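You operate a simulated robot arm through the tools that you are given. There is no shell and no other tool.

Carry out the task below with a simulated robot arm. There is one attempt and no reset: what you move stays moved.

## Task
Try the rolls on chucks 2 and 3; shut off the chuck whose roll slips.
Fine: the rest ends down and the sound chuck ends on.

The check looks at the end state, three seconds after you hand in, the way a careful person would. Anything else that was tipped, shoved, dropped, spilled or broken makes it a failure.

## Robot
A 7-joint arm with a two-finger parallel gripper, fixed in place. Base frame: the origin is on the floor under the middle of its stand, x ahead of it, y to its left, z up; the work surface is at about z = 95.4. Lengths are in cm, angles in rad, forces in N, time in s.
It reaches about 152.4 cm from its shoulder. Its first joint turns from -2.601 to 2.601 rad. Payload 3.5 kg.
The tool frame sits at the grasp point between the pads (the TCP): z along the fingers, y along the line on which they close. The tips reach 2.3 cm beyond it. Largest opening 9.4 cm; finger width 3.8, thickness 1; the body of the gripper, 5.4 by 9.6 cm, starts 3.9 cm behind the TCP.
Orientation is told as [roll, pitch, yaw] about the base's x, y, z axes, in that order, counted from this pose: with the fingers straight down and closing along the base's y, the tool's x points along the base's -x, its y along +y and its z along -z.

## Interface
- The arm moves only by the tool step_arm. Its argument "steps" is a list of rows, each a list of 7 numbers: the shift along the base's x, y, z in m, then the turn, a rotation vector about the base's x, y, z in rad, then the closure, from 0 (fully open) to 1 (shut). In form: [[dx, dy, dz, rx, ry, rz, gripper], ...]. A call has 1 to 20 rows; each row is the pose to reach, as a shift and turn from the pose commanded when the call began. A row lasts 0.2 s, in which the tool goes at most 5 cm and 0.15 rad; a call with a longer step from one row to the next is refused whole, and so is a gripper value outside its range. A pose out of reach is approached as far as the arm can. The call stops where the force on the tool passes 40 N (or 10 N more than at its start, if that is more) or the arm is blocked; 0.2 s more then pass. The fingers move at their own pace (about 15.3 cm/s each) and stop on an object; they squeeze with about 33 N. The grip force told is the motor's: it shows also when the fingers shut on nothing. Time passes only in rows, and 0.2 s behind the last, so rows that repeat a pose let the fingers close. The reply holds the time, the measured pose of the TCP, the force on the tool along the base axes, the opening and the grip force, in the units named above and with some noise, with the torque about the TCP (base axes, N m) and any sound that the robot's microphone picked up.
- Cameras (640 x 400 px; columns grow to the right, rows downward): "scene" is fixed at [22.11, 64.74, 166.46]; the picture's right is [-0.48, -0.88, 0.00], its down [-0.59, 0.32, -0.74] and it looks along [0.65, -0.36, -0.67] (base axes); focal length 376 px, centre (320, 200). "wrist" rides on the gripper at [8.6, 1.6, -7.4] in the tool frame; the picture's right is [-0.18, 0.98, 0.00], its down [-0.58, -0.11, -0.81] and it looks along [-0.79, -0.15, 0.59] (tool axes); focal length 243 px, centre (320, 200). There is no depth. A picture from a camera that has moved, and an enlarged one, comes with that camera's place and axes in the base frame and with its lens.
- grab_frame(camera): a new picture of that camera. The clock stands still meanwhile.
- enlarge(camera, box): a new picture of the part [left, top, right, bottom] of that camera's present view, enlarged. The clock stands still meanwhile.
- hand_in(): hands the job in; it is judged then, once.

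Places have to be worked out from the pictures, the camera data and where the tool is seen. Open the gripper and draw the arm clear of the work before you hand the job in, unless the task says otherwise.

The tools are called by a JSON object that holds its "op" and its "data". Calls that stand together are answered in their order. step_arm: Moves the arm, as the interface text tells. Its arguments: {"type":"object","properties":{"steps":{"type":"array"}},"required":["steps"]} The other tools are called the same way: grab_frame (camera) takes a picture; enlarge (camera, box) takes an enlarged picture of a part of a camera's view; hand_in () hands the job in.

At the start:

```text
t: 0.0
tool_pos: [109.35, 7.66, 112.94]
tcp_rot: [0.0, 0.001, 0.0]
force: [0.1, 1.0, 0.2]
torque: [0.01, 0.01, -0.03]
opening: 9.4
finger_force: 0.0
```

scene: 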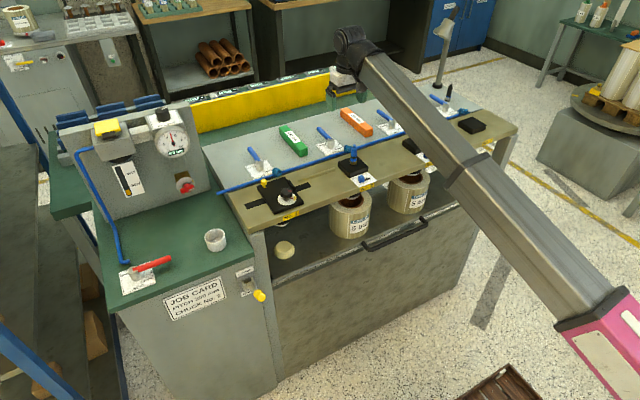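
wrist: 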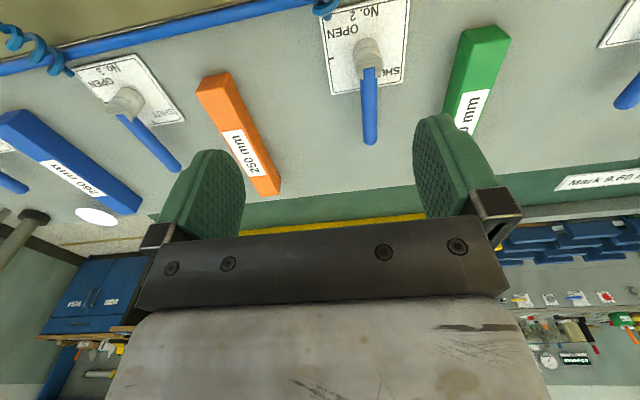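

I start by looking closely at the scene: the bench has a gauge, a red main valve, blue valves per chuck, and rolls beneath the bench. I'll enlarge several parts.

{"op": "enlarge", "data": {"camera": "scene", "box": [60, 90, 280, 300]}}

{"op": "enlarge", "data": {"camera": "scene", "box": [220, 100, 380, 260]}}

{"op": "enlarge", "data": {"camera": "scene", "box": [320, 70, 520, 250]}}

{"op": "enlarge", "data": {"camera": "wrist", "box": [0, 0, 640, 240]}}

```text
1.90 times, centred on (170, 195) of scene
camera zoom: at [22.11, 64.74, 166.46], right [-0.48, -0.88, 0.0], down [-0.59, 0.32, -0.74], along [0.65, -0.36, -0.67], focal length 715 px, centre (606, 210)
```

zoom: 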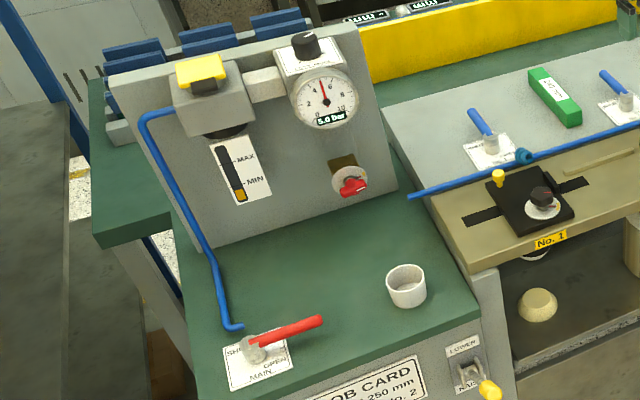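

```text
2.50 times, centred on (300, 180) of scene
camera zoom: at [22.11, 64.74, 166.46], right [-0.48, -0.88, 0.0], down [-0.59, 0.32, -0.74], along [0.65, -0.36, -0.67], focal length 939 px, centre (370, 250)
```

zoom: 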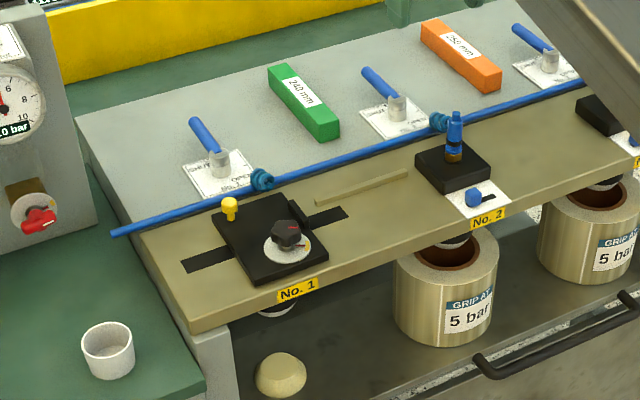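

```text
2.22 times, centred on (420, 160) of scene
camera zoom: at [22.11, 64.74, 166.46], right [-0.48, -0.88, 0.0], down [-0.59, 0.32, -0.74], along [0.65, -0.36, -0.67], focal length 834 px, centre (98, 289)
```

zoom: 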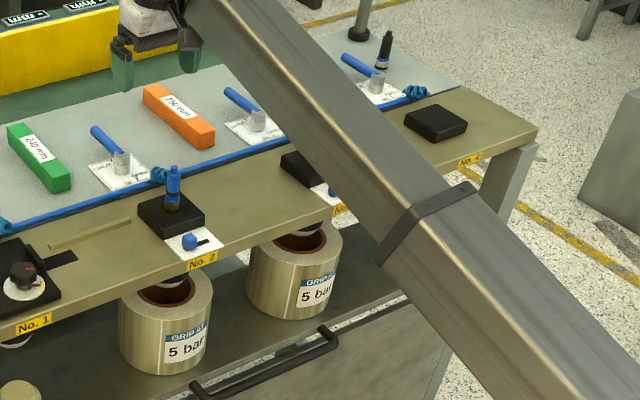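

```text
1.00 times, centred on (320, 120) of wrist (not enlarged: the box is as wide or as high as the picture)
camera zoom: at [100.8, 9.23, 120.36], right [0.18, 0.98, 0.0], down [0.58, -0.11, 0.81], along [0.79, -0.15, -0.59], focal length 243 px, centre (320, 280)
```

zoom: 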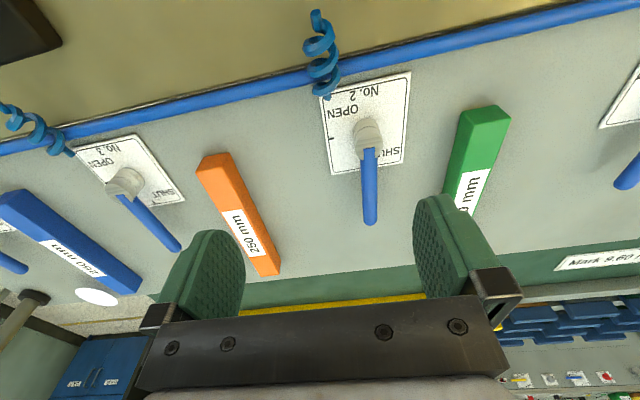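

Now I zoom into the valve plates, the gauge, the main valve and the lower/raise switch to read their states.

{"op": "enlarge", "data": {"camera": "wrist", "box": [300, 0, 440, 100]}}

{"op": "enlarge", "data": {"camera": "wrist", "box": [60, 40, 220, 140]}}

{"op": "enlarge", "data": {"camera": "scene", "box": [110, 245, 190, 300]}}

{"op": "enlarge", "data": {"camera": "scene", "box": [140, 100, 210, 200]}}

{"op": "enlarge", "data": {"camera": "scene", "box": [150, 250, 290, 330]}}

{"op": "enlarge", "data": {"camera": "scene", "box": [320, 140, 440, 250]}}

```text
4.00 times, centred on (370, 50) of wrist
camera zoom: at [100.8, 9.23, 120.36], right [0.18, 0.98, 0.0], down [0.58, -0.11, 0.81], along [0.79, -0.15, -0.59], focal length 970 px, centre (120, 800)
```

zoom: 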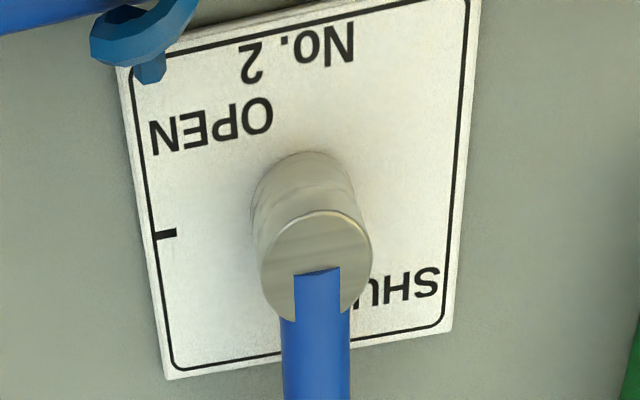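

```text
4.00 times, centred on (140, 90) of wrist
camera zoom: at [100.8, 9.23, 120.36], right [0.18, 0.98, 0.0], down [0.58, -0.11, 0.81], along [0.79, -0.15, -0.59], focal length 970 px, centre (1040, 640)
```

zoom: 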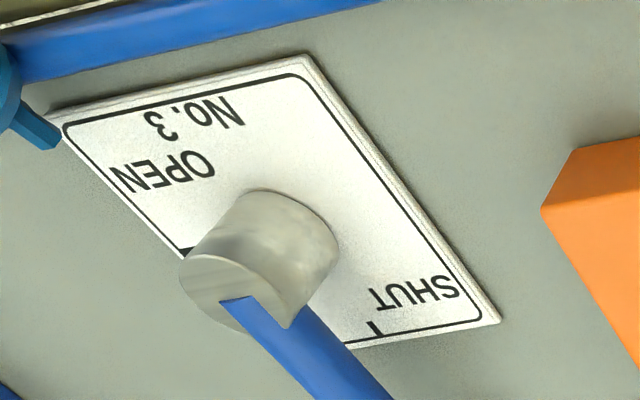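

```text
7.27 times, centred on (150, 272) of scene
camera zoom: at [22.11, 64.74, 166.46], right [-0.48, -0.88, 0.0], down [-0.59, 0.32, -0.74], along [0.65, -0.36, -0.67], focal length 2731 px, centre (1556, -327)
```

zoom: 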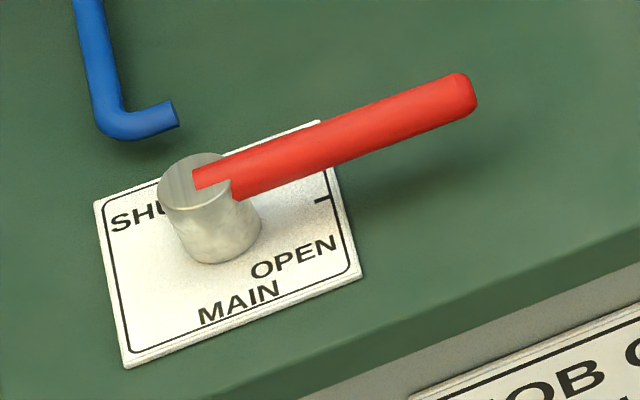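

```text
4.00 times, centred on (175, 150) of scene
camera zoom: at [22.11, 64.74, 166.46], right [-0.48, -0.88, 0.0], down [-0.59, 0.32, -0.74], along [0.65, -0.36, -0.67], focal length 1502 px, centre (900, 400)
```

zoom: 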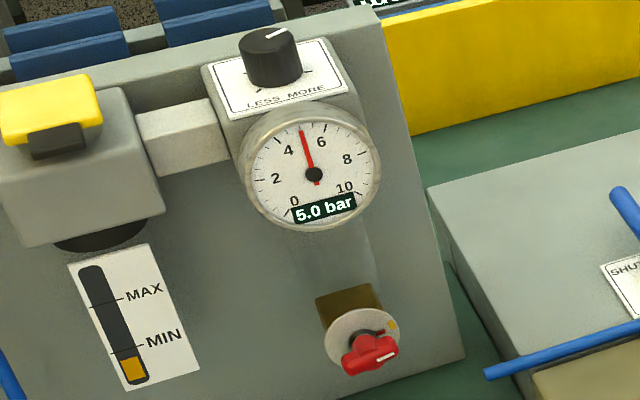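

```text
4.57 times, centred on (220, 290) of scene
camera zoom: at [22.11, 64.74, 166.46], right [-0.48, -0.88, 0.0], down [-0.59, 0.32, -0.74], along [0.65, -0.36, -0.67], focal length 1717 px, centre (777, -211)
```

zoom: 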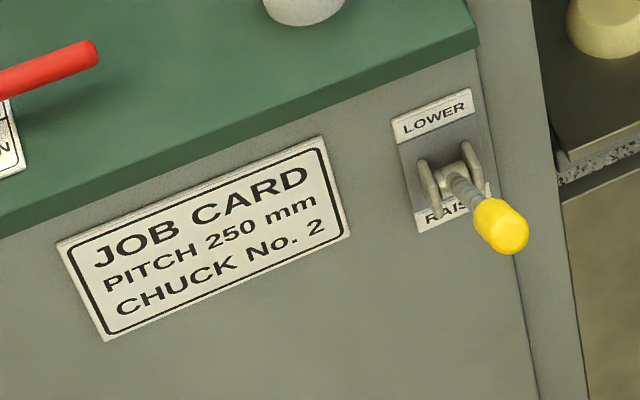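

```text
3.64 times, centred on (380, 195) of scene
camera zoom: at [22.11, 64.74, 166.46], right [-0.48, -0.88, 0.0], down [-0.59, 0.32, -0.74], along [0.65, -0.36, -0.67], focal length 1366 px, centre (102, 218)
```

zoom: 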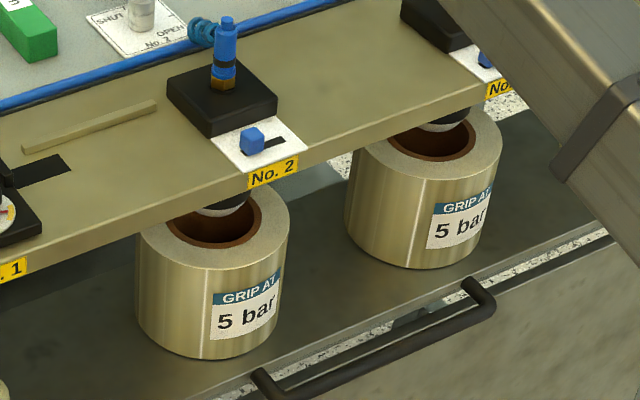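

All four chuck levers point away from the robot (SHUT mark), OPEN is a quarter turn to the right (-y); the main is open at 5.0 bar and the rest switch is at RAISE. I put lever 2's hub at about (111.1, 11.4), tip (119.3, 11.3, 99.2). I shut the fingers and move over a point beside the lever's +y side.

{"op": "step_arm", "data": {"steps": [[0, 0, 0, 0, 0, 0, 1], [0.02, 0.02, 0, 0, 0, 0, 1], [0.05, 0.045, 0, 0, 0, 0, 1], [0.0775, 0.075, 0, 0, 0, 0, 1], [0.0775, 0.075, -0.03, 0, 0, 0, 1], [0.0775, 0.075, -0.06, 0, 0, 0, 1], [0.0775, 0.075, -0.06, 0, 0, 0, 1]]}}

{"op": "grab_frame", "data": {"camera": "scene"}}

{"op": "grab_frame", "data": {"camera": "wrist"}}

```text
t: 1.6
tool_pos: [117.23, 15.32, 106.74]
tcp_rot: [0.001, -0.001, -0.001]
force: [0.1, -0.2, -0.4]
torque: [0.0, 0.02, -0.02]
opening: 0.0
finger_force: 32.8
```

```text
taken
```

scene: 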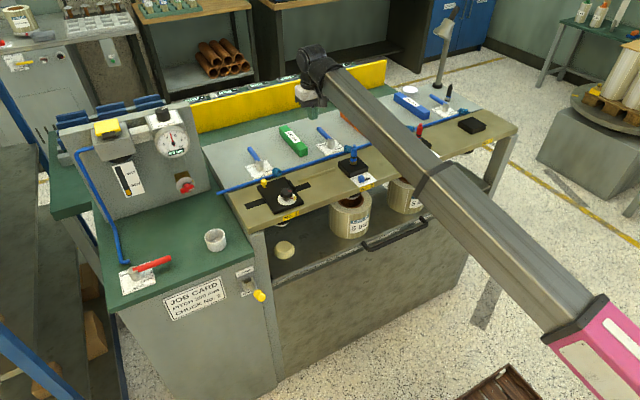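

```text
taken
camera wrist: at [108.53, 16.85, 114.22], right [0.18, 0.98, 0.0], down [0.58, -0.11, 0.81], along [0.79, -0.15, -0.59], focal length 243 px, centre (320, 200)
```

wrist: 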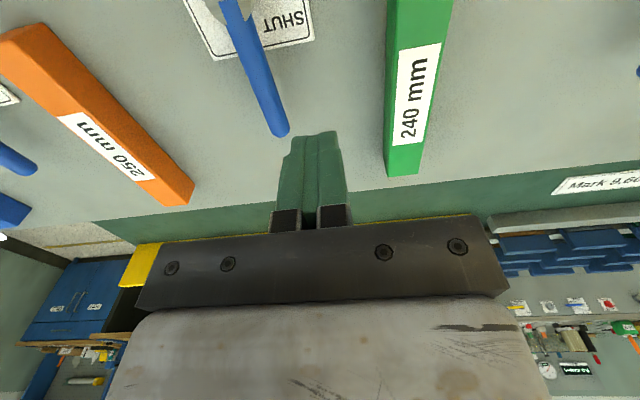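

The closed fingers are clear beside lever 2 (between it and the green block). I lower them to lever height, z about 99.4, still about 2 cm off the lever.

{"op": "step_arm", "data": {"steps": [[0, 0, -0.03, 0, 0, 0, 1], [0, 0, -0.06, 0, 0, 0, 1], [0, 0, -0.073, 0, 0, 0, 1], [0, 0, -0.073, 0, 0, 0, 1]]}}

{"op": "grab_frame", "data": {"camera": "wrist"}}

{"op": "enlarge", "data": {"camera": "scene", "box": [260, 70, 400, 170]}}

```text
t: 2.6
tool_pos: [117.23, 15.21, 99.42]
tcp_rot: [0.0, 0.001, 0.001]
force: [0.3, -0.9, 0.0]
torque: [-0.03, 0.01, 0.03]
opening: 0.0
finger_force: 33.0
```

```text
taken
camera wrist: at [108.5, 16.85, 106.93], right [0.18, 0.98, 0.0], down [0.58, -0.11, 0.81], along [0.79, -0.15, -0.59], focal length 243 px, centre (320, 200)
```

wrist: 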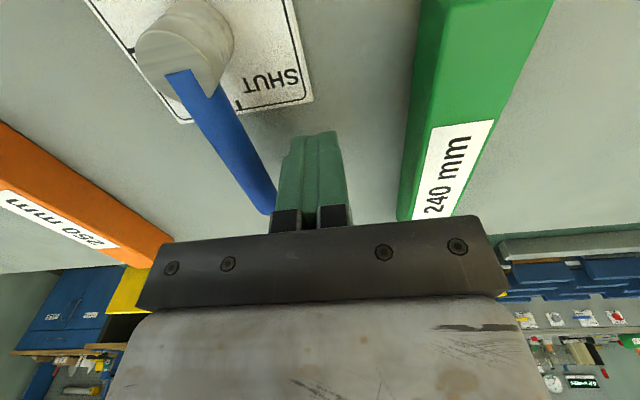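

```text
4.00 times, centred on (330, 120) of scene
camera zoom: at [22.11, 64.74, 166.46], right [-0.48, -0.88, 0.0], down [-0.59, 0.32, -0.74], along [0.65, -0.36, -0.67], focal length 1502 px, centre (280, 520)
```

zoom: 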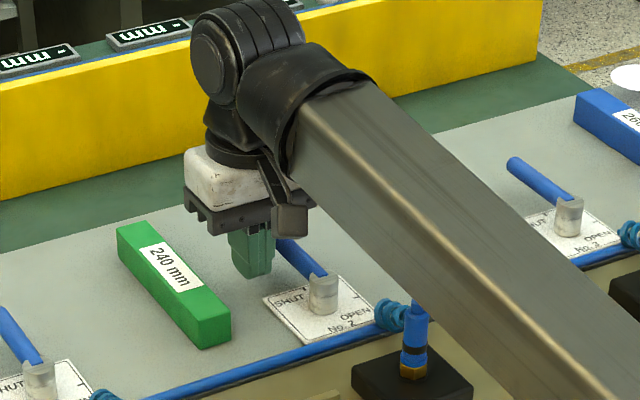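

Fingers sit at the right height beside the lever with clearance to the green block. Now I push lever 2 through its quarter turn along an arc about its hub toward -y (OPEN).

{"op": "step_arm", "data": {"steps": [[0, -0.012, 0, 0, 0, 0, 1], [-0.001, -0.0205, 0, 0, 0, 0, 1], [0.001, -0.0262, 0, 0, 0, 0, 1], [0.0027, -0.0322, 0, 0, 0, 0, 1], [0.0035, -0.039, 0, 0, 0, 0, 1], [0.0038, -0.0458, 0, 0, 0, 0, 1], [0.003, -0.053, 0, 0, 0, 0, 1], [0.0012, -0.0606, 0, 0, 0, 0, 1], [-0.002, -0.068, 0, 0, 0, 0, 1], [-0.0059, -0.0755, 0, 0, 0, 0, 1], [-0.0117, -0.0822, 0, 0, 0, 0, 1], [-0.018, -0.0886, 0, 0, 0, 0, 1], [-0.0262, -0.0935, 0, 0, 0, 0, 1], [-0.0345, -0.098, 0, 0, 0, 0, 1], [-0.0345, -0.098, 0, 0, 0, 0, 1]]}}

{"op": "grab_frame", "data": {"camera": "wrist"}}

{"op": "grab_frame", "data": {"camera": "scene"}}

```text
t: 5.8
tool_pos: [114.04, 5.68, 99.57]
tcp_rot: [0.002, -0.003, 0.002]
force: [26.3, 11.3, 4.8]
torque: [0.1, -0.26, -0.2]
opening: 0.01
finger_force: 33.1
```

```text
taken
camera wrist: at [105.39, 7.15, 107.03], right [0.18, 0.98, 0.0], down [0.58, -0.11, 0.81], along [0.8, -0.15, -0.59], focal length 243 px, centre (320, 200)
```

wrist: 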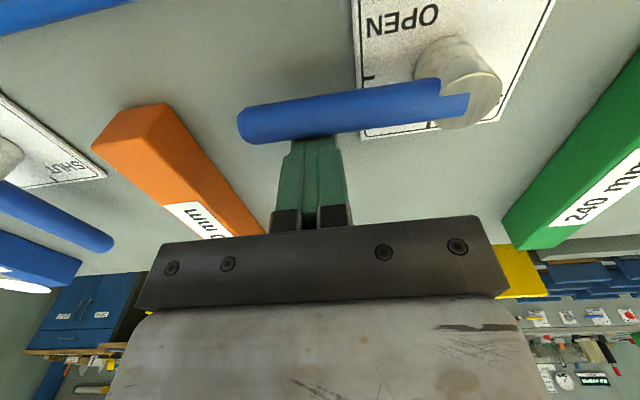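

```text
taken
```

scene: 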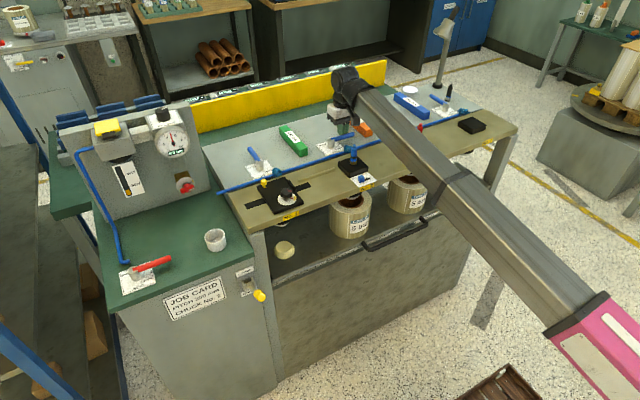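

Lever 2 now points to its OPEN mark and the 26 N reaction suggests it is at its stop. I back off and rise, then check the state.

{"op": "step_arm", "data": {"steps": [[0.015, 0, 0, 0, 0, 0, 1], [0.025, 0, 0.01, 0, 0, 0, 1], [0.03, 0, 0.05, 0, 0, 0, 1], [0.03, 0, 0.09, 0, 0, 0, 1], [0.03, 0, 0.09, 0, 0, 0, 1]]}}

{"op": "grab_frame", "data": {"camera": "wrist"}}

{"op": "enlarge", "data": {"camera": "scene", "box": [320, 70, 480, 170]}}

{"op": "enlarge", "data": {"camera": "scene", "box": [140, 100, 210, 200]}}

{"op": "enlarge", "data": {"camera": "scene", "box": [300, 140, 440, 250]}}

```text
t: 7.0
tool_pos: [116.65, 5.3, 108.75]
tcp_rot: [0.0, 0.0, 0.001]
force: [-0.3, 0.5, -0.1]
torque: [0.0, 0.0, -0.02]
opening: 0.02
finger_force: 33.3
```

```text
taken
camera wrist: at [107.99, 6.85, 116.23], right [0.18, 0.98, 0.0], down [0.58, -0.11, 0.81], along [0.79, -0.15, -0.59], focal length 243 px, centre (320, 200)
```

wrist: 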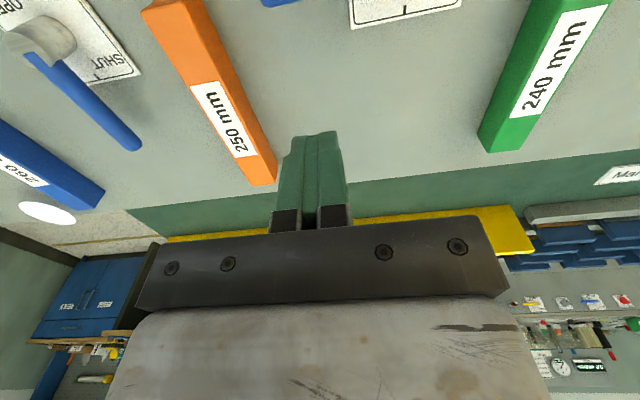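

```text
4.00 times, centred on (400, 120) of scene
camera zoom: at [22.11, 64.74, 166.46], right [-0.48, -0.88, 0.0], down [-0.59, 0.32, -0.74], along [0.65, -0.36, -0.67], focal length 1502 px, centre (0, 520)
```

zoom: 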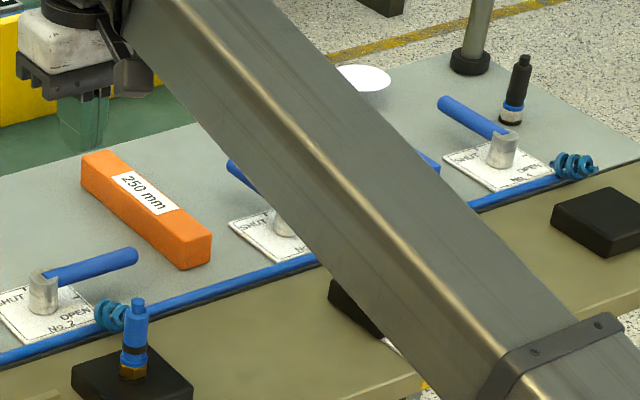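

```text
4.00 times, centred on (175, 150) of scene
camera zoom: at [22.11, 64.74, 166.46], right [-0.48, -0.88, 0.0], down [-0.59, 0.32, -0.74], along [0.65, -0.36, -0.67], focal length 1502 px, centre (900, 400)
```

zoom: 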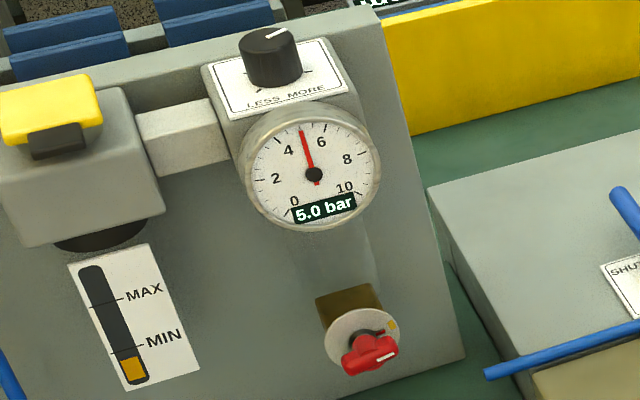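

```text
3.64 times, centred on (370, 195) of scene
camera zoom: at [22.11, 64.74, 166.46], right [-0.48, -0.88, 0.0], down [-0.59, 0.32, -0.74], along [0.65, -0.36, -0.67], focal length 1366 px, centre (138, 218)
```

zoom: 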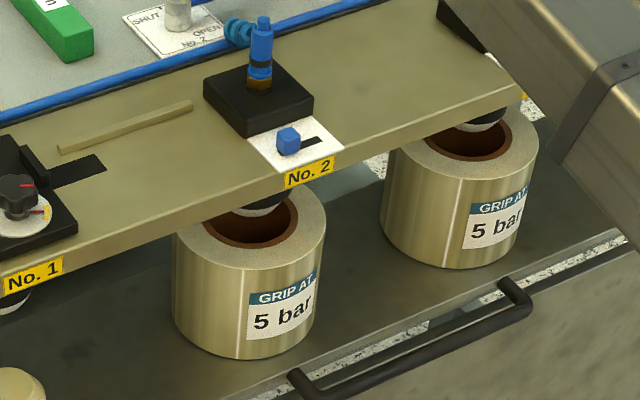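

Lever 2 stays on OPEN and the gauge still reads 5.0 bar. Next I move over to the +y side of lever 3 (hub about (111.1, -13)), staying high over the orange block.

{"op": "step_arm", "data": {"steps": [[0, -0.03, 0.01, 0, 0, 0, 1], [0, -0.07, 0.01, 0, 0, 0, 1], [0.003, -0.11, 0.01, 0, 0, 0, 1], [0.005, -0.146, 0.01, 0, 0, 0, 1], [0.005, -0.146, 0.01, 0, 0, 0, 1]]}}

{"op": "grab_frame", "data": {"camera": "wrist"}}

{"op": "grab_frame", "data": {"camera": "scene"}}

{"op": "enlarge", "data": {"camera": "scene", "box": [340, 70, 500, 170]}}

```text
t: 8.2
tool_pos: [117.39, -9.25, 109.68]
tcp_rot: [0.001, -0.001, 0.001]
force: [-0.2, 0.6, 0.2]
torque: [0.01, 0.05, 0.01]
opening: 0.0
finger_force: 32.5
```

```text
taken
camera wrist: at [108.74, -7.62, 117.21], right [0.18, 0.98, 0.0], down [0.58, -0.11, 0.81], along [0.79, -0.15, -0.59], focal length 243 px, centre (320, 200)
```

wrist: 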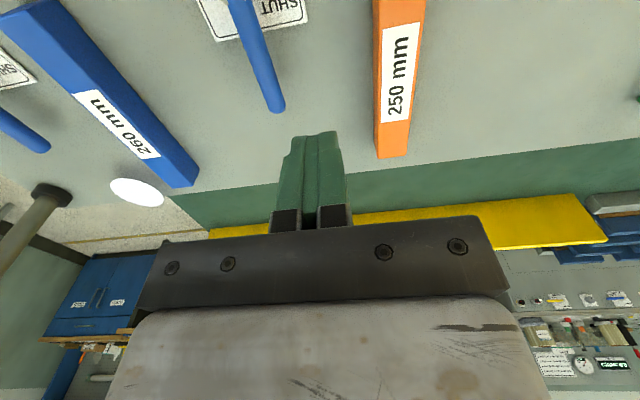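

```text
taken
```

scene: 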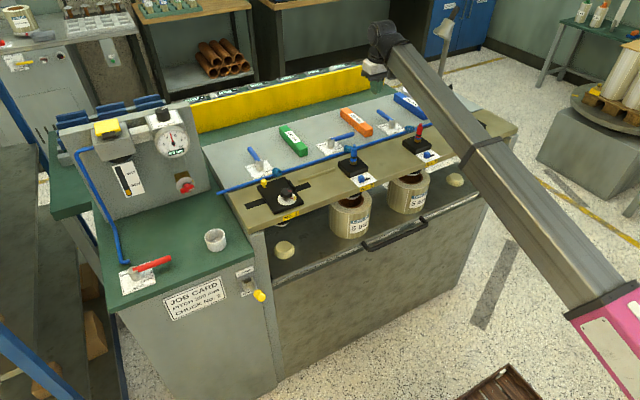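

```text
4.00 times, centred on (420, 120) of scene
camera zoom: at [22.11, 64.74, 166.46], right [-0.48, -0.88, 0.0], down [-0.59, 0.32, -0.74], along [0.65, -0.36, -0.67], focal length 1502 px, centre (-80, 520)
```

zoom: 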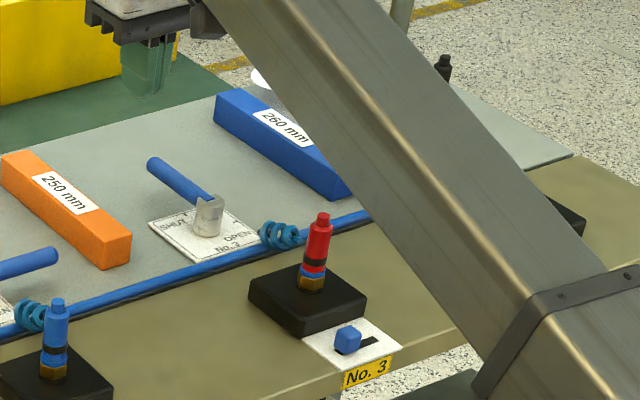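

Lever 3 is in line as expected; chuck 3's fitting is red, chuck 2's blue. I take closer looks at both chucks' small plates before going on.

{"op": "enlarge", "data": {"camera": "scene", "box": [400, 120, 450, 170]}}

{"op": "enlarge", "data": {"camera": "scene", "box": [330, 140, 390, 200]}}

{"op": "enlarge", "data": {"camera": "scene", "box": [320, 170, 480, 260]}}

```text
8.00 times, centred on (425, 145) of scene
camera zoom: at [22.11, 64.74, 166.46], right [-0.48, -0.88, 0.0], down [-0.59, 0.32, -0.74], along [0.65, -0.36, -0.67], focal length 3004 px, centre (-520, 640)
```

zoom: 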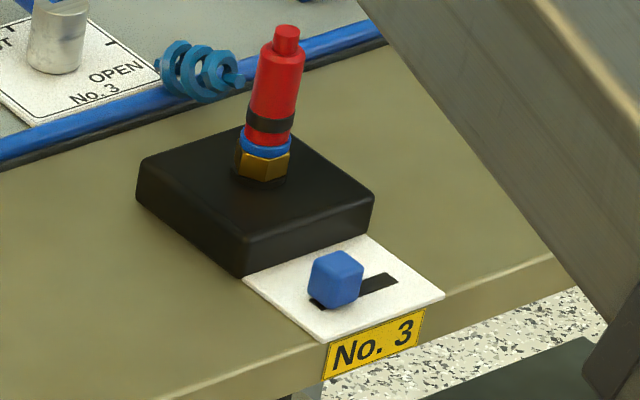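

```text
6.67 times, centred on (360, 170) of scene
camera zoom: at [22.11, 64.74, 166.46], right [-0.48, -0.88, 0.0], down [-0.59, 0.32, -0.74], along [0.65, -0.36, -0.67], focal length 2504 px, centre (53, 400)
```

zoom: 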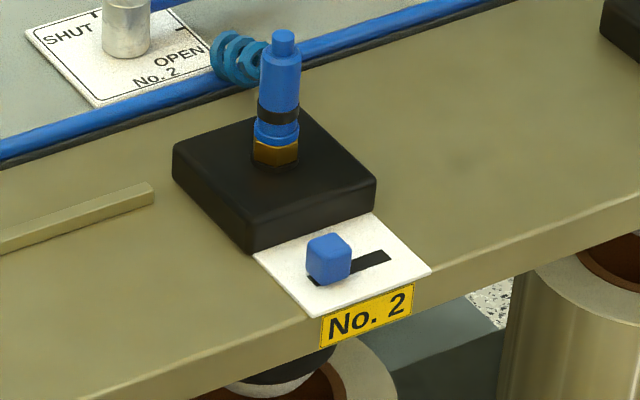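

```text
4.00 times, centred on (400, 215) of scene
camera zoom: at [22.11, 64.74, 166.46], right [-0.48, -0.88, 0.0], down [-0.59, 0.32, -0.74], along [0.65, -0.36, -0.67], focal length 1502 px, centre (0, 140)
```

zoom: 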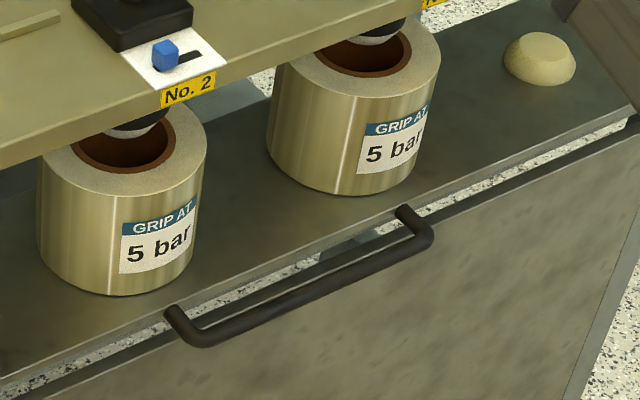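

Both chucks look alike and ready. I lower the fingers beside lever 3.

{"op": "step_arm", "data": {"steps": [[0, 0, -0.04, 0, 0, 0, 1], [0, 0, -0.08, 0, 0, 0, 1], [0, 0, -0.102, 0, 0, 0, 1], [0, 0, -0.102, 0, 0, 0, 1]]}}

{"op": "grab_frame", "data": {"camera": "wrist"}}

{"op": "grab_frame", "data": {"camera": "scene"}}

```text
t: 9.2
tool_pos: [117.4, -9.36, 99.65]
tcp_rot: [0.0, 0.0, -0.001]
force: [0.0, 0.3, -1.1]
torque: [-0.05, 0.0, -0.01]
opening: 0.03
finger_force: 33.5
```

```text
taken
camera wrist: at [108.74, -7.81, 107.0], right [0.18, 0.98, 0.0], down [0.58, -0.11, 0.81], along [0.79, -0.15, -0.59], focal length 243 px, centre (320, 200)
```

wrist: 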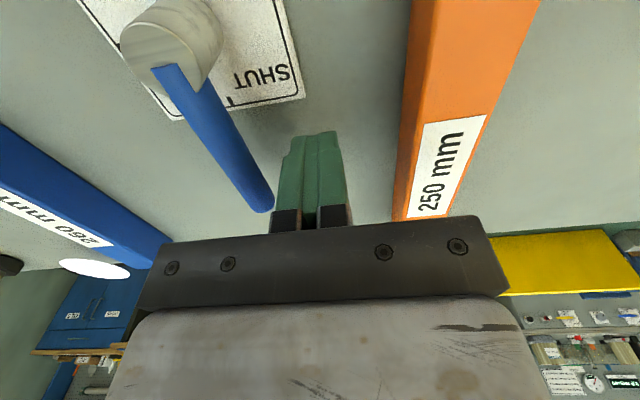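

```text
taken
```

scene: 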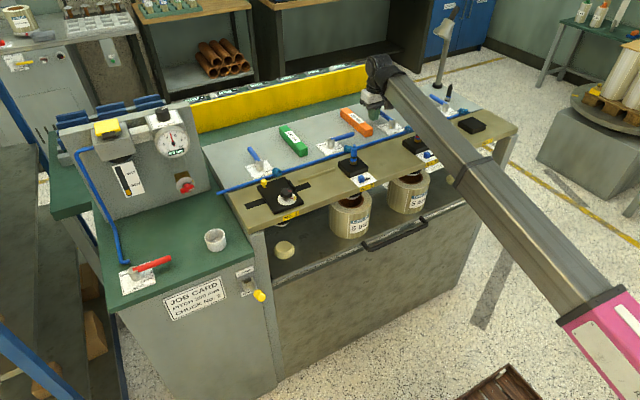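

The geometry matches that of valve 2. I push lever 3 through the same arc to OPEN.

{"op": "step_arm", "data": {"steps": [[0, -0.012, 0, 0, 0, 0, 1], [-0.002, -0.02, 0, 0, 0, 0, 1], [-0.001, -0.0257, 0, 0, 0, 0, 1], [0.0007, -0.0317, 0, 0, 0, 0, 1], [0.0015, -0.0385, 0, 0, 0, 0, 1], [0.0018, -0.0453, 0, 0, 0, 0, 1], [0.001, -0.0525, 0, 0, 0, 0, 1], [-0.0008, -0.0601, 0, 0, 0, 0, 1], [-0.004, -0.0675, 0, 0, 0, 0, 1], [-0.0079, -0.075, 0, 0, 0, 0, 1], [-0.0137, -0.0817, 0, 0, 0, 0, 1], [-0.02, -0.0881, 0, 0, 0, 0, 1], [-0.0282, -0.093, 0, 0, 0, 0, 1], [-0.0365, -0.0975, 0, 0, 0, 0, 1], [-0.0365, -0.0975, 0, 0, 0, 0, 1]]}}

{"op": "grab_frame", "data": {"camera": "wrist"}}

{"op": "grab_frame", "data": {"camera": "scene"}}

```text
t: 12.5
tool_pos: [114.09, -18.76, 99.38]
tcp_rot: [0.004, -0.007, 0.002]
force: [14.1, 5.5, 0.2]
torque: [0.18, -0.13, -0.1]
opening: 0.0
finger_force: 33.1
stopped in row 15: the force on the tool passed its limit at 42 N (the readings are from after the stop); the commanded pose is now the measured one
```

```text
taken
camera wrist: at [105.42, -17.19, 106.78], right [0.18, 0.98, 0.0], down [0.57, -0.11, 0.81], along [0.8, -0.14, -0.58], focal length 243 px, centre (320, 200)
```

wrist: 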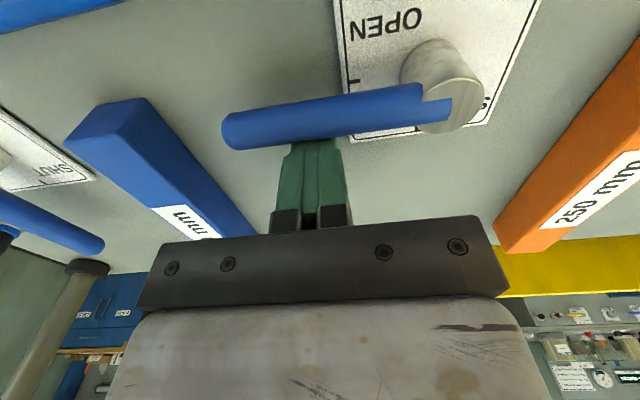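

```text
taken
```

scene: 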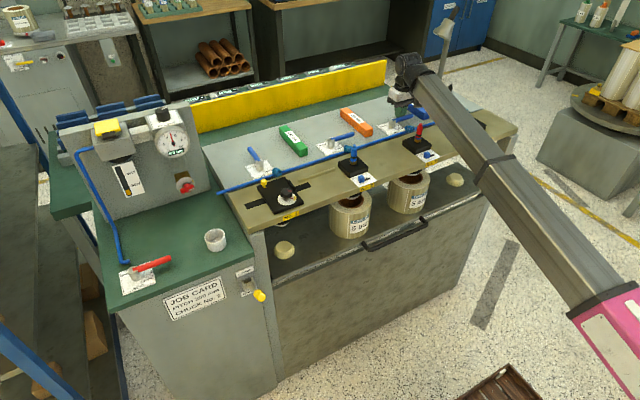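

Lever 3 is against its OPEN stop. I back off and rise, then carry the tool back toward the cabinet front to view the LOWER/RAISE switch.

{"op": "step_arm", "data": {"steps": [[0.015, 0, 0, 0, 0, 0, 1], [0.025, 0, 0.01, 0, 0, 0, 1], [0.03, 0, 0.05, 0, 0, 0, 1], [0.03, 0, 0.1, 0, 0, 0, 1], [0.03, 0.0, 0.15, 0, 0, 0, 1], [0.0, 0.03, 0.18, 0, 0, 0, 1], [-0.03, 0.06, 0.2, 0, 0, 0, 1], [-0.06, 0.09, 0.2, 0, 0, 0, 1], [-0.09, 0.12, 0.2, 0, 0, 0, 1], [-0.12, 0.15, 0.2, 0, 0, 0, 1], [-0.15, 0.18, 0.2, 0, 0, 0, 0.5], [-0.18, 0.21, 0.2, 0, 0, 0, 0], [-0.21, 0.24, 0.2, 0, 0, 0, 0], [-0.24, 0.27, 0.2, 0, 0, 0, 0], [-0.27, 0.3, 0.2, 0, 0, 0, 0], [-0.3, 0.33, 0.2, 0, 0, 0, 0], [-0.33, 0.36, 0.2, 0, 0, 0, 0], [-0.36, 0.39, 0.2, 0, 0, 0, 0], [-0.39, 0.42, 0.2, 0, 0, 0, 0], [-0.39, 0.42, 0.2, 0, 0, 0, 0]]}}

{"op": "grab_frame", "data": {"camera": "scene"}}

{"op": "grab_frame", "data": {"camera": "wrist"}}

```text
refused: row 6 steps farther than a row can; nothing moved
```

```text
taken
```

scene: 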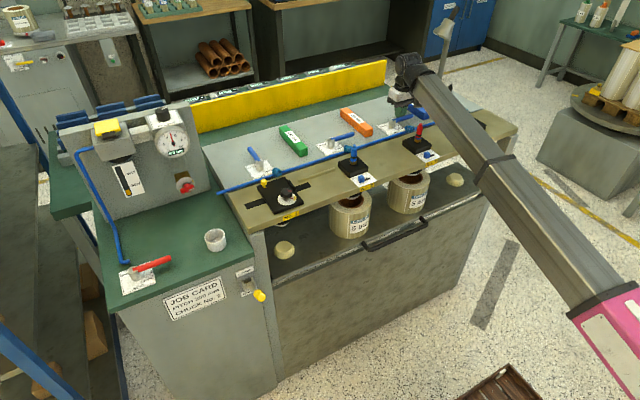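

```text
taken
camera wrist: at [105.42, -17.19, 106.78], right [0.18, 0.98, 0.0], down [0.57, -0.11, 0.81], along [0.8, -0.14, -0.58], focal length 243 px, centre (320, 200)
```

wrist: 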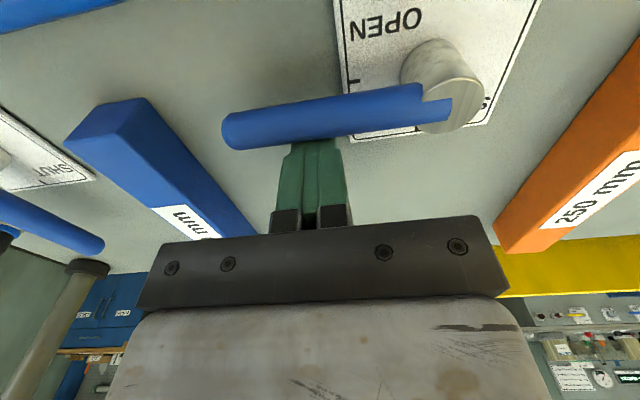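

One row was a little too long, so nothing moved. I repeat the retreat with shorter steps: back off, rise, and draw back.

{"op": "step_arm", "data": {"steps": [[0.015, 0, 0, 0, 0, 0, 1], [0.025, 0, 0.01, 0, 0, 0, 1], [0.03, 0, 0.05, 0, 0, 0, 1], [0.03, 0, 0.095, 0, 0, 0, 1], [0.03, 0.0, 0.14, 0, 0, 0, 1], [0.01, 0.02, 0.17, 0, 0, 0, 1], [-0.015, 0.045, 0.195, 0, 0, 0, 1], [-0.045, 0.075, 0.2, 0, 0, 0, 1], [-0.075, 0.105, 0.2, 0, 0, 0, 1], [-0.105, 0.135, 0.2, 0, 0, 0, 1], [-0.135, 0.165, 0.2, 0, 0, 0, 0.5], [-0.165, 0.195, 0.2, 0, 0, 0, 0], [-0.195, 0.225, 0.2, 0, 0, 0, 0], [-0.225, 0.255, 0.2, 0, 0, 0, 0], [-0.255, 0.285, 0.2, 0, 0, 0, 0], [-0.285, 0.315, 0.2, 0, 0, 0, 0], [-0.315, 0.345, 0.2, 0, 0, 0, 0], [-0.345, 0.375, 0.2, 0, 0, 0, 0], [-0.375, 0.405, 0.2, 0, 0, 0, 0], [-0.375, 0.405, 0.2, 0, 0, 0, 0]]}}

{"op": "grab_frame", "data": {"camera": "scene"}}

{"op": "grab_frame", "data": {"camera": "wrist"}}

```text
t: 14.4
tool_pos: [109.45, -11.21, 119.44]
tcp_rot: [-0.001, -0.015, 0.006]
force: [3.1, 3.3, -6.7]
torque: [-0.55, -0.32, -0.43]
opening: 0.0
finger_force: 33.0
stopped in row 9: the force on the tool passed its limit at 48 N (the readings are from after the stop); the commanded pose is now the measured one
```

```text
taken
```

scene: 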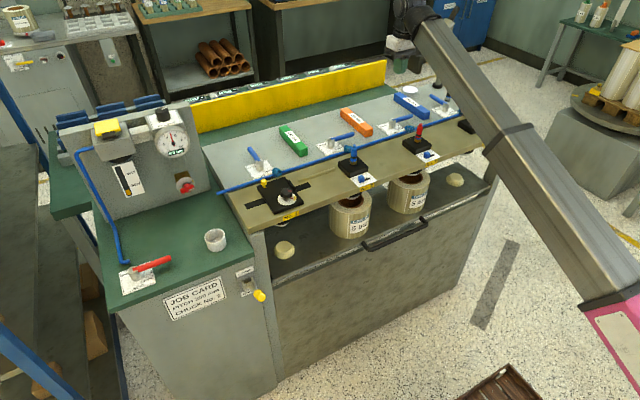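

```text
taken
camera wrist: at [100.61, -9.74, 126.68], right [0.18, 0.98, 0.0], down [0.57, -0.1, 0.82], along [0.8, -0.14, -0.58], focal length 243 px, centre (320, 200)
```

wrist: 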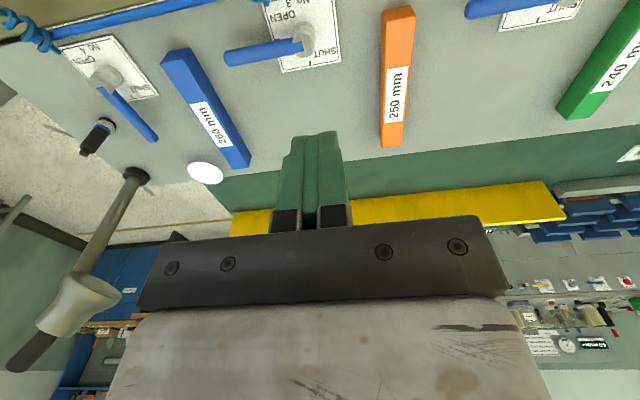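

The call stopped at 48 N in free air above the bench; nothing visible is near the gripper. I hold still and read the force, and look at the pictures again before moving on.

{"op": "step_arm", "data": {"steps": [[0, 0, 0, 0, 0, 0, 1], [0, 0, 0, 0, 0, 0, 1]]}}

{"op": "enlarge", "data": {"camera": "scene", "box": [360, 0, 540, 120]}}

{"op": "enlarge", "data": {"camera": "scene", "box": [220, 80, 460, 260]}}

```text
t: 15.0
tool_pos: [109.47, -11.29, 119.32]
tcp_rot: [-0.001, -0.015, 0.007]
force: [6.0, 2.5, -12.6]
torque: [-0.52, -0.59, -0.34]
opening: 0.0
finger_force: 33.0
```

```text
3.33 times, centred on (450, 60) of scene
camera zoom: at [22.11, 64.74, 166.46], right [-0.48, -0.88, 0.0], down [-0.59, 0.32, -0.74], along [0.65, -0.36, -0.67], focal length 1252 px, centre (-113, 667)
```

zoom: 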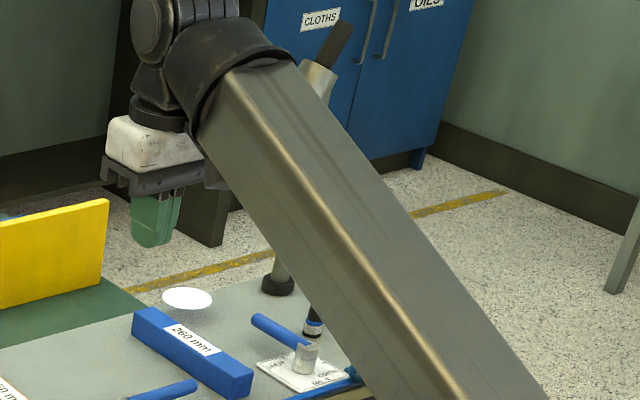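

```text
2.22 times, centred on (340, 170) of scene
camera zoom: at [22.11, 64.74, 166.46], right [-0.48, -0.88, 0.0], down [-0.59, 0.32, -0.74], along [0.65, -0.36, -0.67], focal length 834 px, centre (276, 267)
```

zoom: 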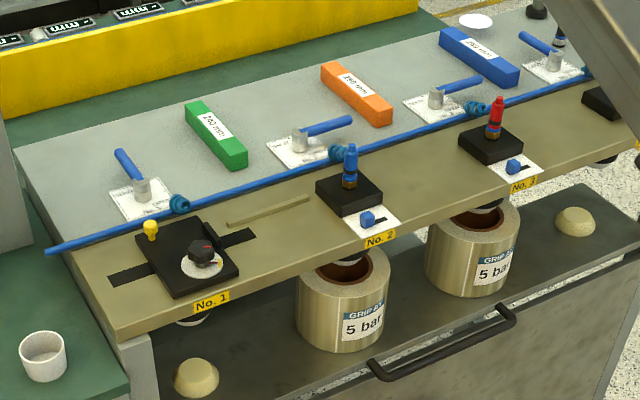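

A residual force persists; its moment places the contact at the wrist camera's body, i.e. the camera mount touched the robot's own forearm as the hand rose. I ease down and tilt the fingers a bit forward (away from the forearm) while moving to y about 0, between the two fittings.

{"op": "step_arm", "data": {"steps": [[0.01, 0.01, -0.03, 0, 0, 0, 1], [0.01, 0.04, -0.055, 0, -0.1, 0, 1], [0.0, 0.08, -0.06, 0, -0.2, 0, 1], [-0.03, 0.113, -0.06, 0, -0.3, 0, 1], [-0.03, 0.113, -0.06, 0, -0.3, 0, 1]]}}

{"op": "grab_frame", "data": {"camera": "scene"}}

{"op": "grab_frame", "data": {"camera": "wrist"}}

```text
t: 16.2
tool_pos: [106.37, 0.1, 113.59]
tcp_rot: [-0.002, -0.316, 0.009]
force: [-0.4, 0.2, 0.2]
torque: [-0.02, -0.01, -0.02]
opening: 0.01
finger_force: 32.8
```

```text
taken
```

scene: 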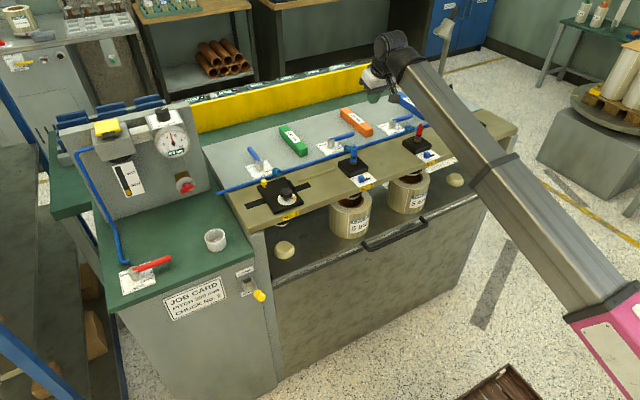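

```text
taken
camera wrist: at [95.81, 1.69, 118.04], right [0.17, 0.98, 0.05], down [0.3, -0.1, 0.95], along [0.94, -0.14, -0.32], focal length 243 px, centre (320, 200)
```

wrist: 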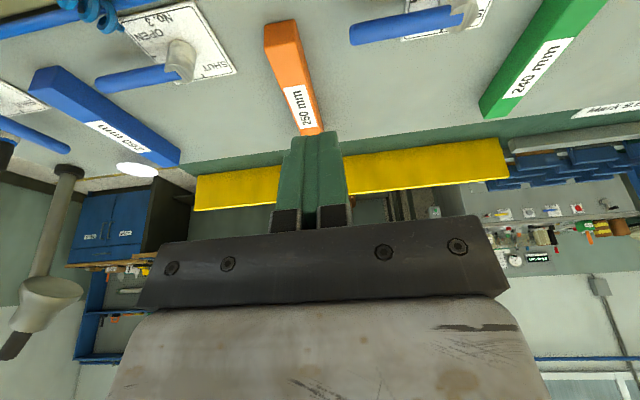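

Force is back to zero, and both levers 2 and 3 are seen at OPEN. I continue drawing back in -x between the fittings, tilting a bit more.

{"op": "step_arm", "data": {"steps": [[-0.03, 0, 0, 0, -0.05, 0, 1], [-0.07, 0, 0, 0, -0.1, 0, 1], [-0.11, 0, 0, 0, -0.15, 0, 1], [-0.15, 0, 0, 0, -0.2, 0, 1], [-0.19, 0, 0, 0, -0.25, 0, 1], [-0.23, 0, 0, 0, -0.3, 0, 1], [-0.27, 0, 0, 0, -0.3, 0, 1], [-0.31, 0, 0, 0, -0.3, 0, 1], [-0.34, 0, 0, 0, -0.3, 0, 0.5], [-0.34, 0, 0, 0, -0.3, 0, 0]]}}

{"op": "grab_frame", "data": {"camera": "scene"}}

{"op": "grab_frame", "data": {"camera": "wrist"}}

```text
t: 18.4
tool_pos: [72.3, 0.11, 113.16]
tcp_rot: [-0.007, -0.615, 0.01]
force: [0.0, 0.2, 0.0]
torque: [0.04, 0.01, -0.01]
opening: 9.4
finger_force: 0.1
```

```text
taken
```

scene: 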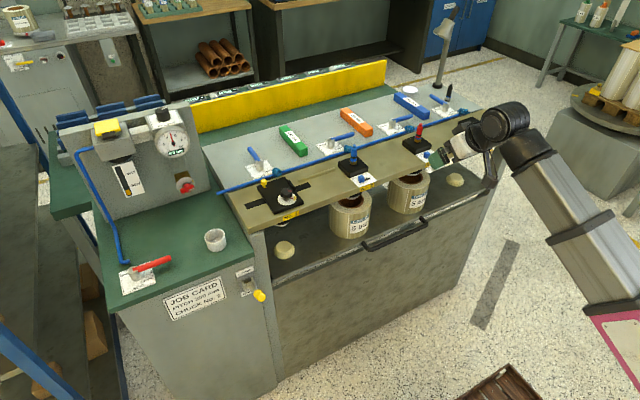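

```text
taken
camera wrist: at [60.94, 1.75, 114.29], right [0.14, 0.98, 0.1], down [0.01, -0.1, 0.99], along [0.99, -0.14, -0.03], focal length 243 px, centre (320, 200)
```

wrist: 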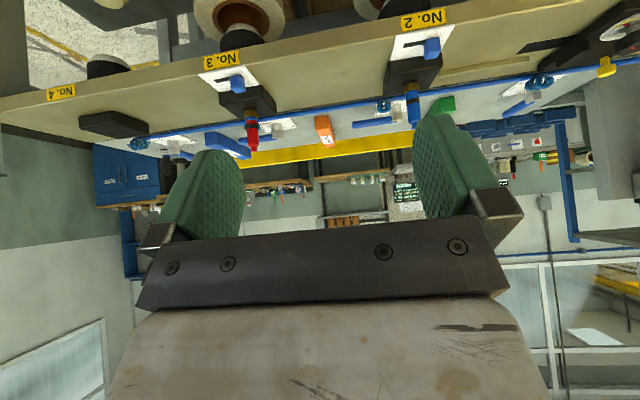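

Clear now. I swing over in front of the cabinet at about (62, 43, 103) to look at the switch with the wrist camera.

{"op": "step_arm", "data": {"steps": [[-0.02, 0.03, 0, 0, 0, 0, 0], [-0.04, 0.07, 0, 0, 0, 0, 0], [-0.06, 0.11, 0, 0, 0, 0, 0], [-0.08, 0.15, 0, 0, 0, 0, 0], [-0.1, 0.19, 0, 0, 0, 0, 0], [-0.1, 0.235, -0.01, 0, 0, 0, 0], [-0.1, 0.28, -0.03, 0, 0, 0, 0], [-0.1, 0.325, -0.05, 0, 0, 0, 0], [-0.1, 0.365, -0.07, 0, 0, 0, 0], [-0.1, 0.4, -0.09, 0, 0, 0, 0], [-0.1, 0.43, -0.1, 0, 0, 0, 0], [-0.1, 0.43, -0.1, 0, 0, 0, 0]]}}

{"op": "grab_frame", "data": {"camera": "scene"}}

{"op": "grab_frame", "data": {"camera": "wrist"}}

```text
t: 21.0
tool_pos: [62.47, 43.04, 103.46]
tcp_rot: [-0.005, -0.615, 0.007]
force: [-0.4, -0.6, -0.3]
torque: [0.0, -0.01, -0.01]
opening: 9.39
finger_force: 0.1
```

```text
taken
```

scene: 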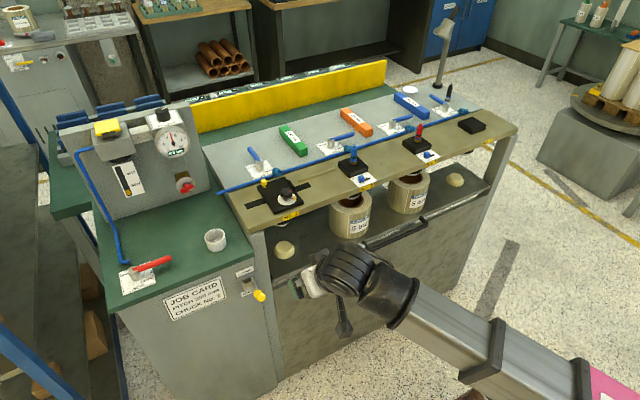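

```text
taken
camera wrist: at [51.07, 44.58, 104.48], right [0.15, 0.98, 0.1], down [0.01, -0.1, 0.99], along [0.99, -0.14, -0.03], focal length 243 px, centre (320, 200)
```

wrist: 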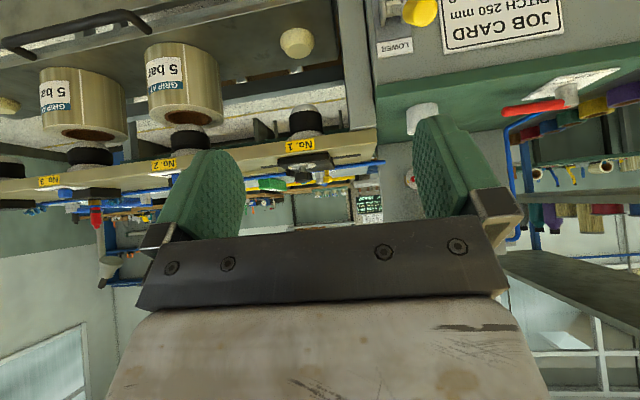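

The switch is at the picture's upper edge; I lower the tool by 8 cm to see it well.

{"op": "step_arm", "data": {"steps": [[0, 0, -0.03, 0, 0, 0, 0], [0, 0, -0.06, 0, 0, 0, 0], [0, 0, -0.09, 0, 0, 0, 0], [0, 0, -0.09, 0, 0, 0, 0]]}}

{"op": "grab_frame", "data": {"camera": "wrist"}}

{"op": "enlarge", "data": {"camera": "wrist", "box": [340, 0, 500, 120]}}

{"op": "enlarge", "data": {"camera": "scene", "box": [210, 240, 370, 340]}}

```text
t: 22.0
tool_pos: [62.46, 43.18, 94.39]
tcp_rot: [-0.008, -0.615, 0.009]
force: [0.0, 0.3, -0.1]
torque: [-0.01, 0.01, 0.0]
opening: 9.4
finger_force: 0.1
```

```text
taken
camera wrist: at [51.06, 44.65, 95.46], right [0.15, 0.98, 0.1], down [0.01, -0.1, 0.99], along [0.99, -0.14, -0.03], focal length 243 px, centre (320, 200)
```

wrist: 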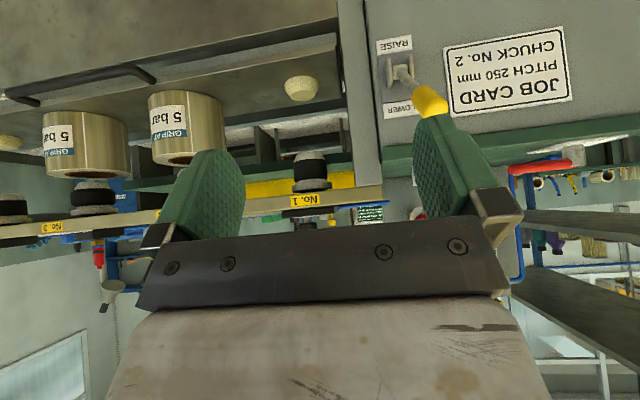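

```text
3.33 times, centred on (420, 60) of wrist
camera zoom: at [51.06, 44.65, 95.46], right [0.15, 0.98, 0.1], down [0.01, -0.1, 0.99], along [0.99, -0.14, -0.03], focal length 809 px, centre (-13, 667)
```

zoom: 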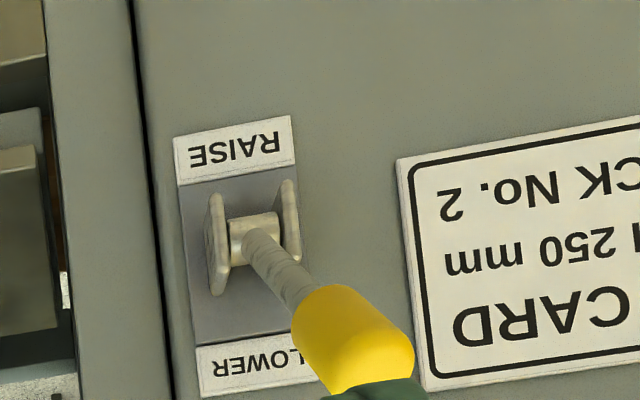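

```text
4.00 times, centred on (290, 290) of scene
camera zoom: at [22.11, 64.74, 166.46], right [-0.48, -0.88, 0.0], down [-0.59, 0.32, -0.74], along [0.65, -0.36, -0.67], focal length 1502 px, centre (440, -160)
```

zoom: 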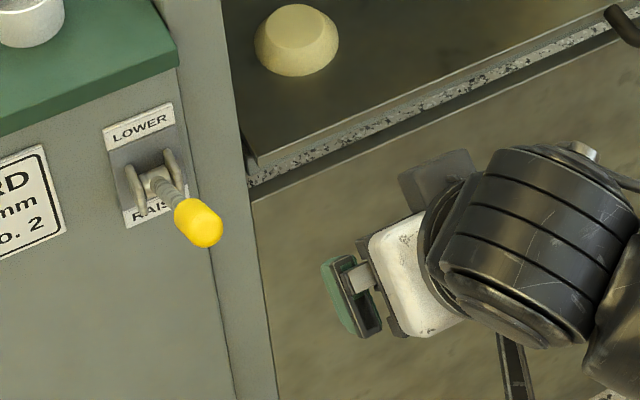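

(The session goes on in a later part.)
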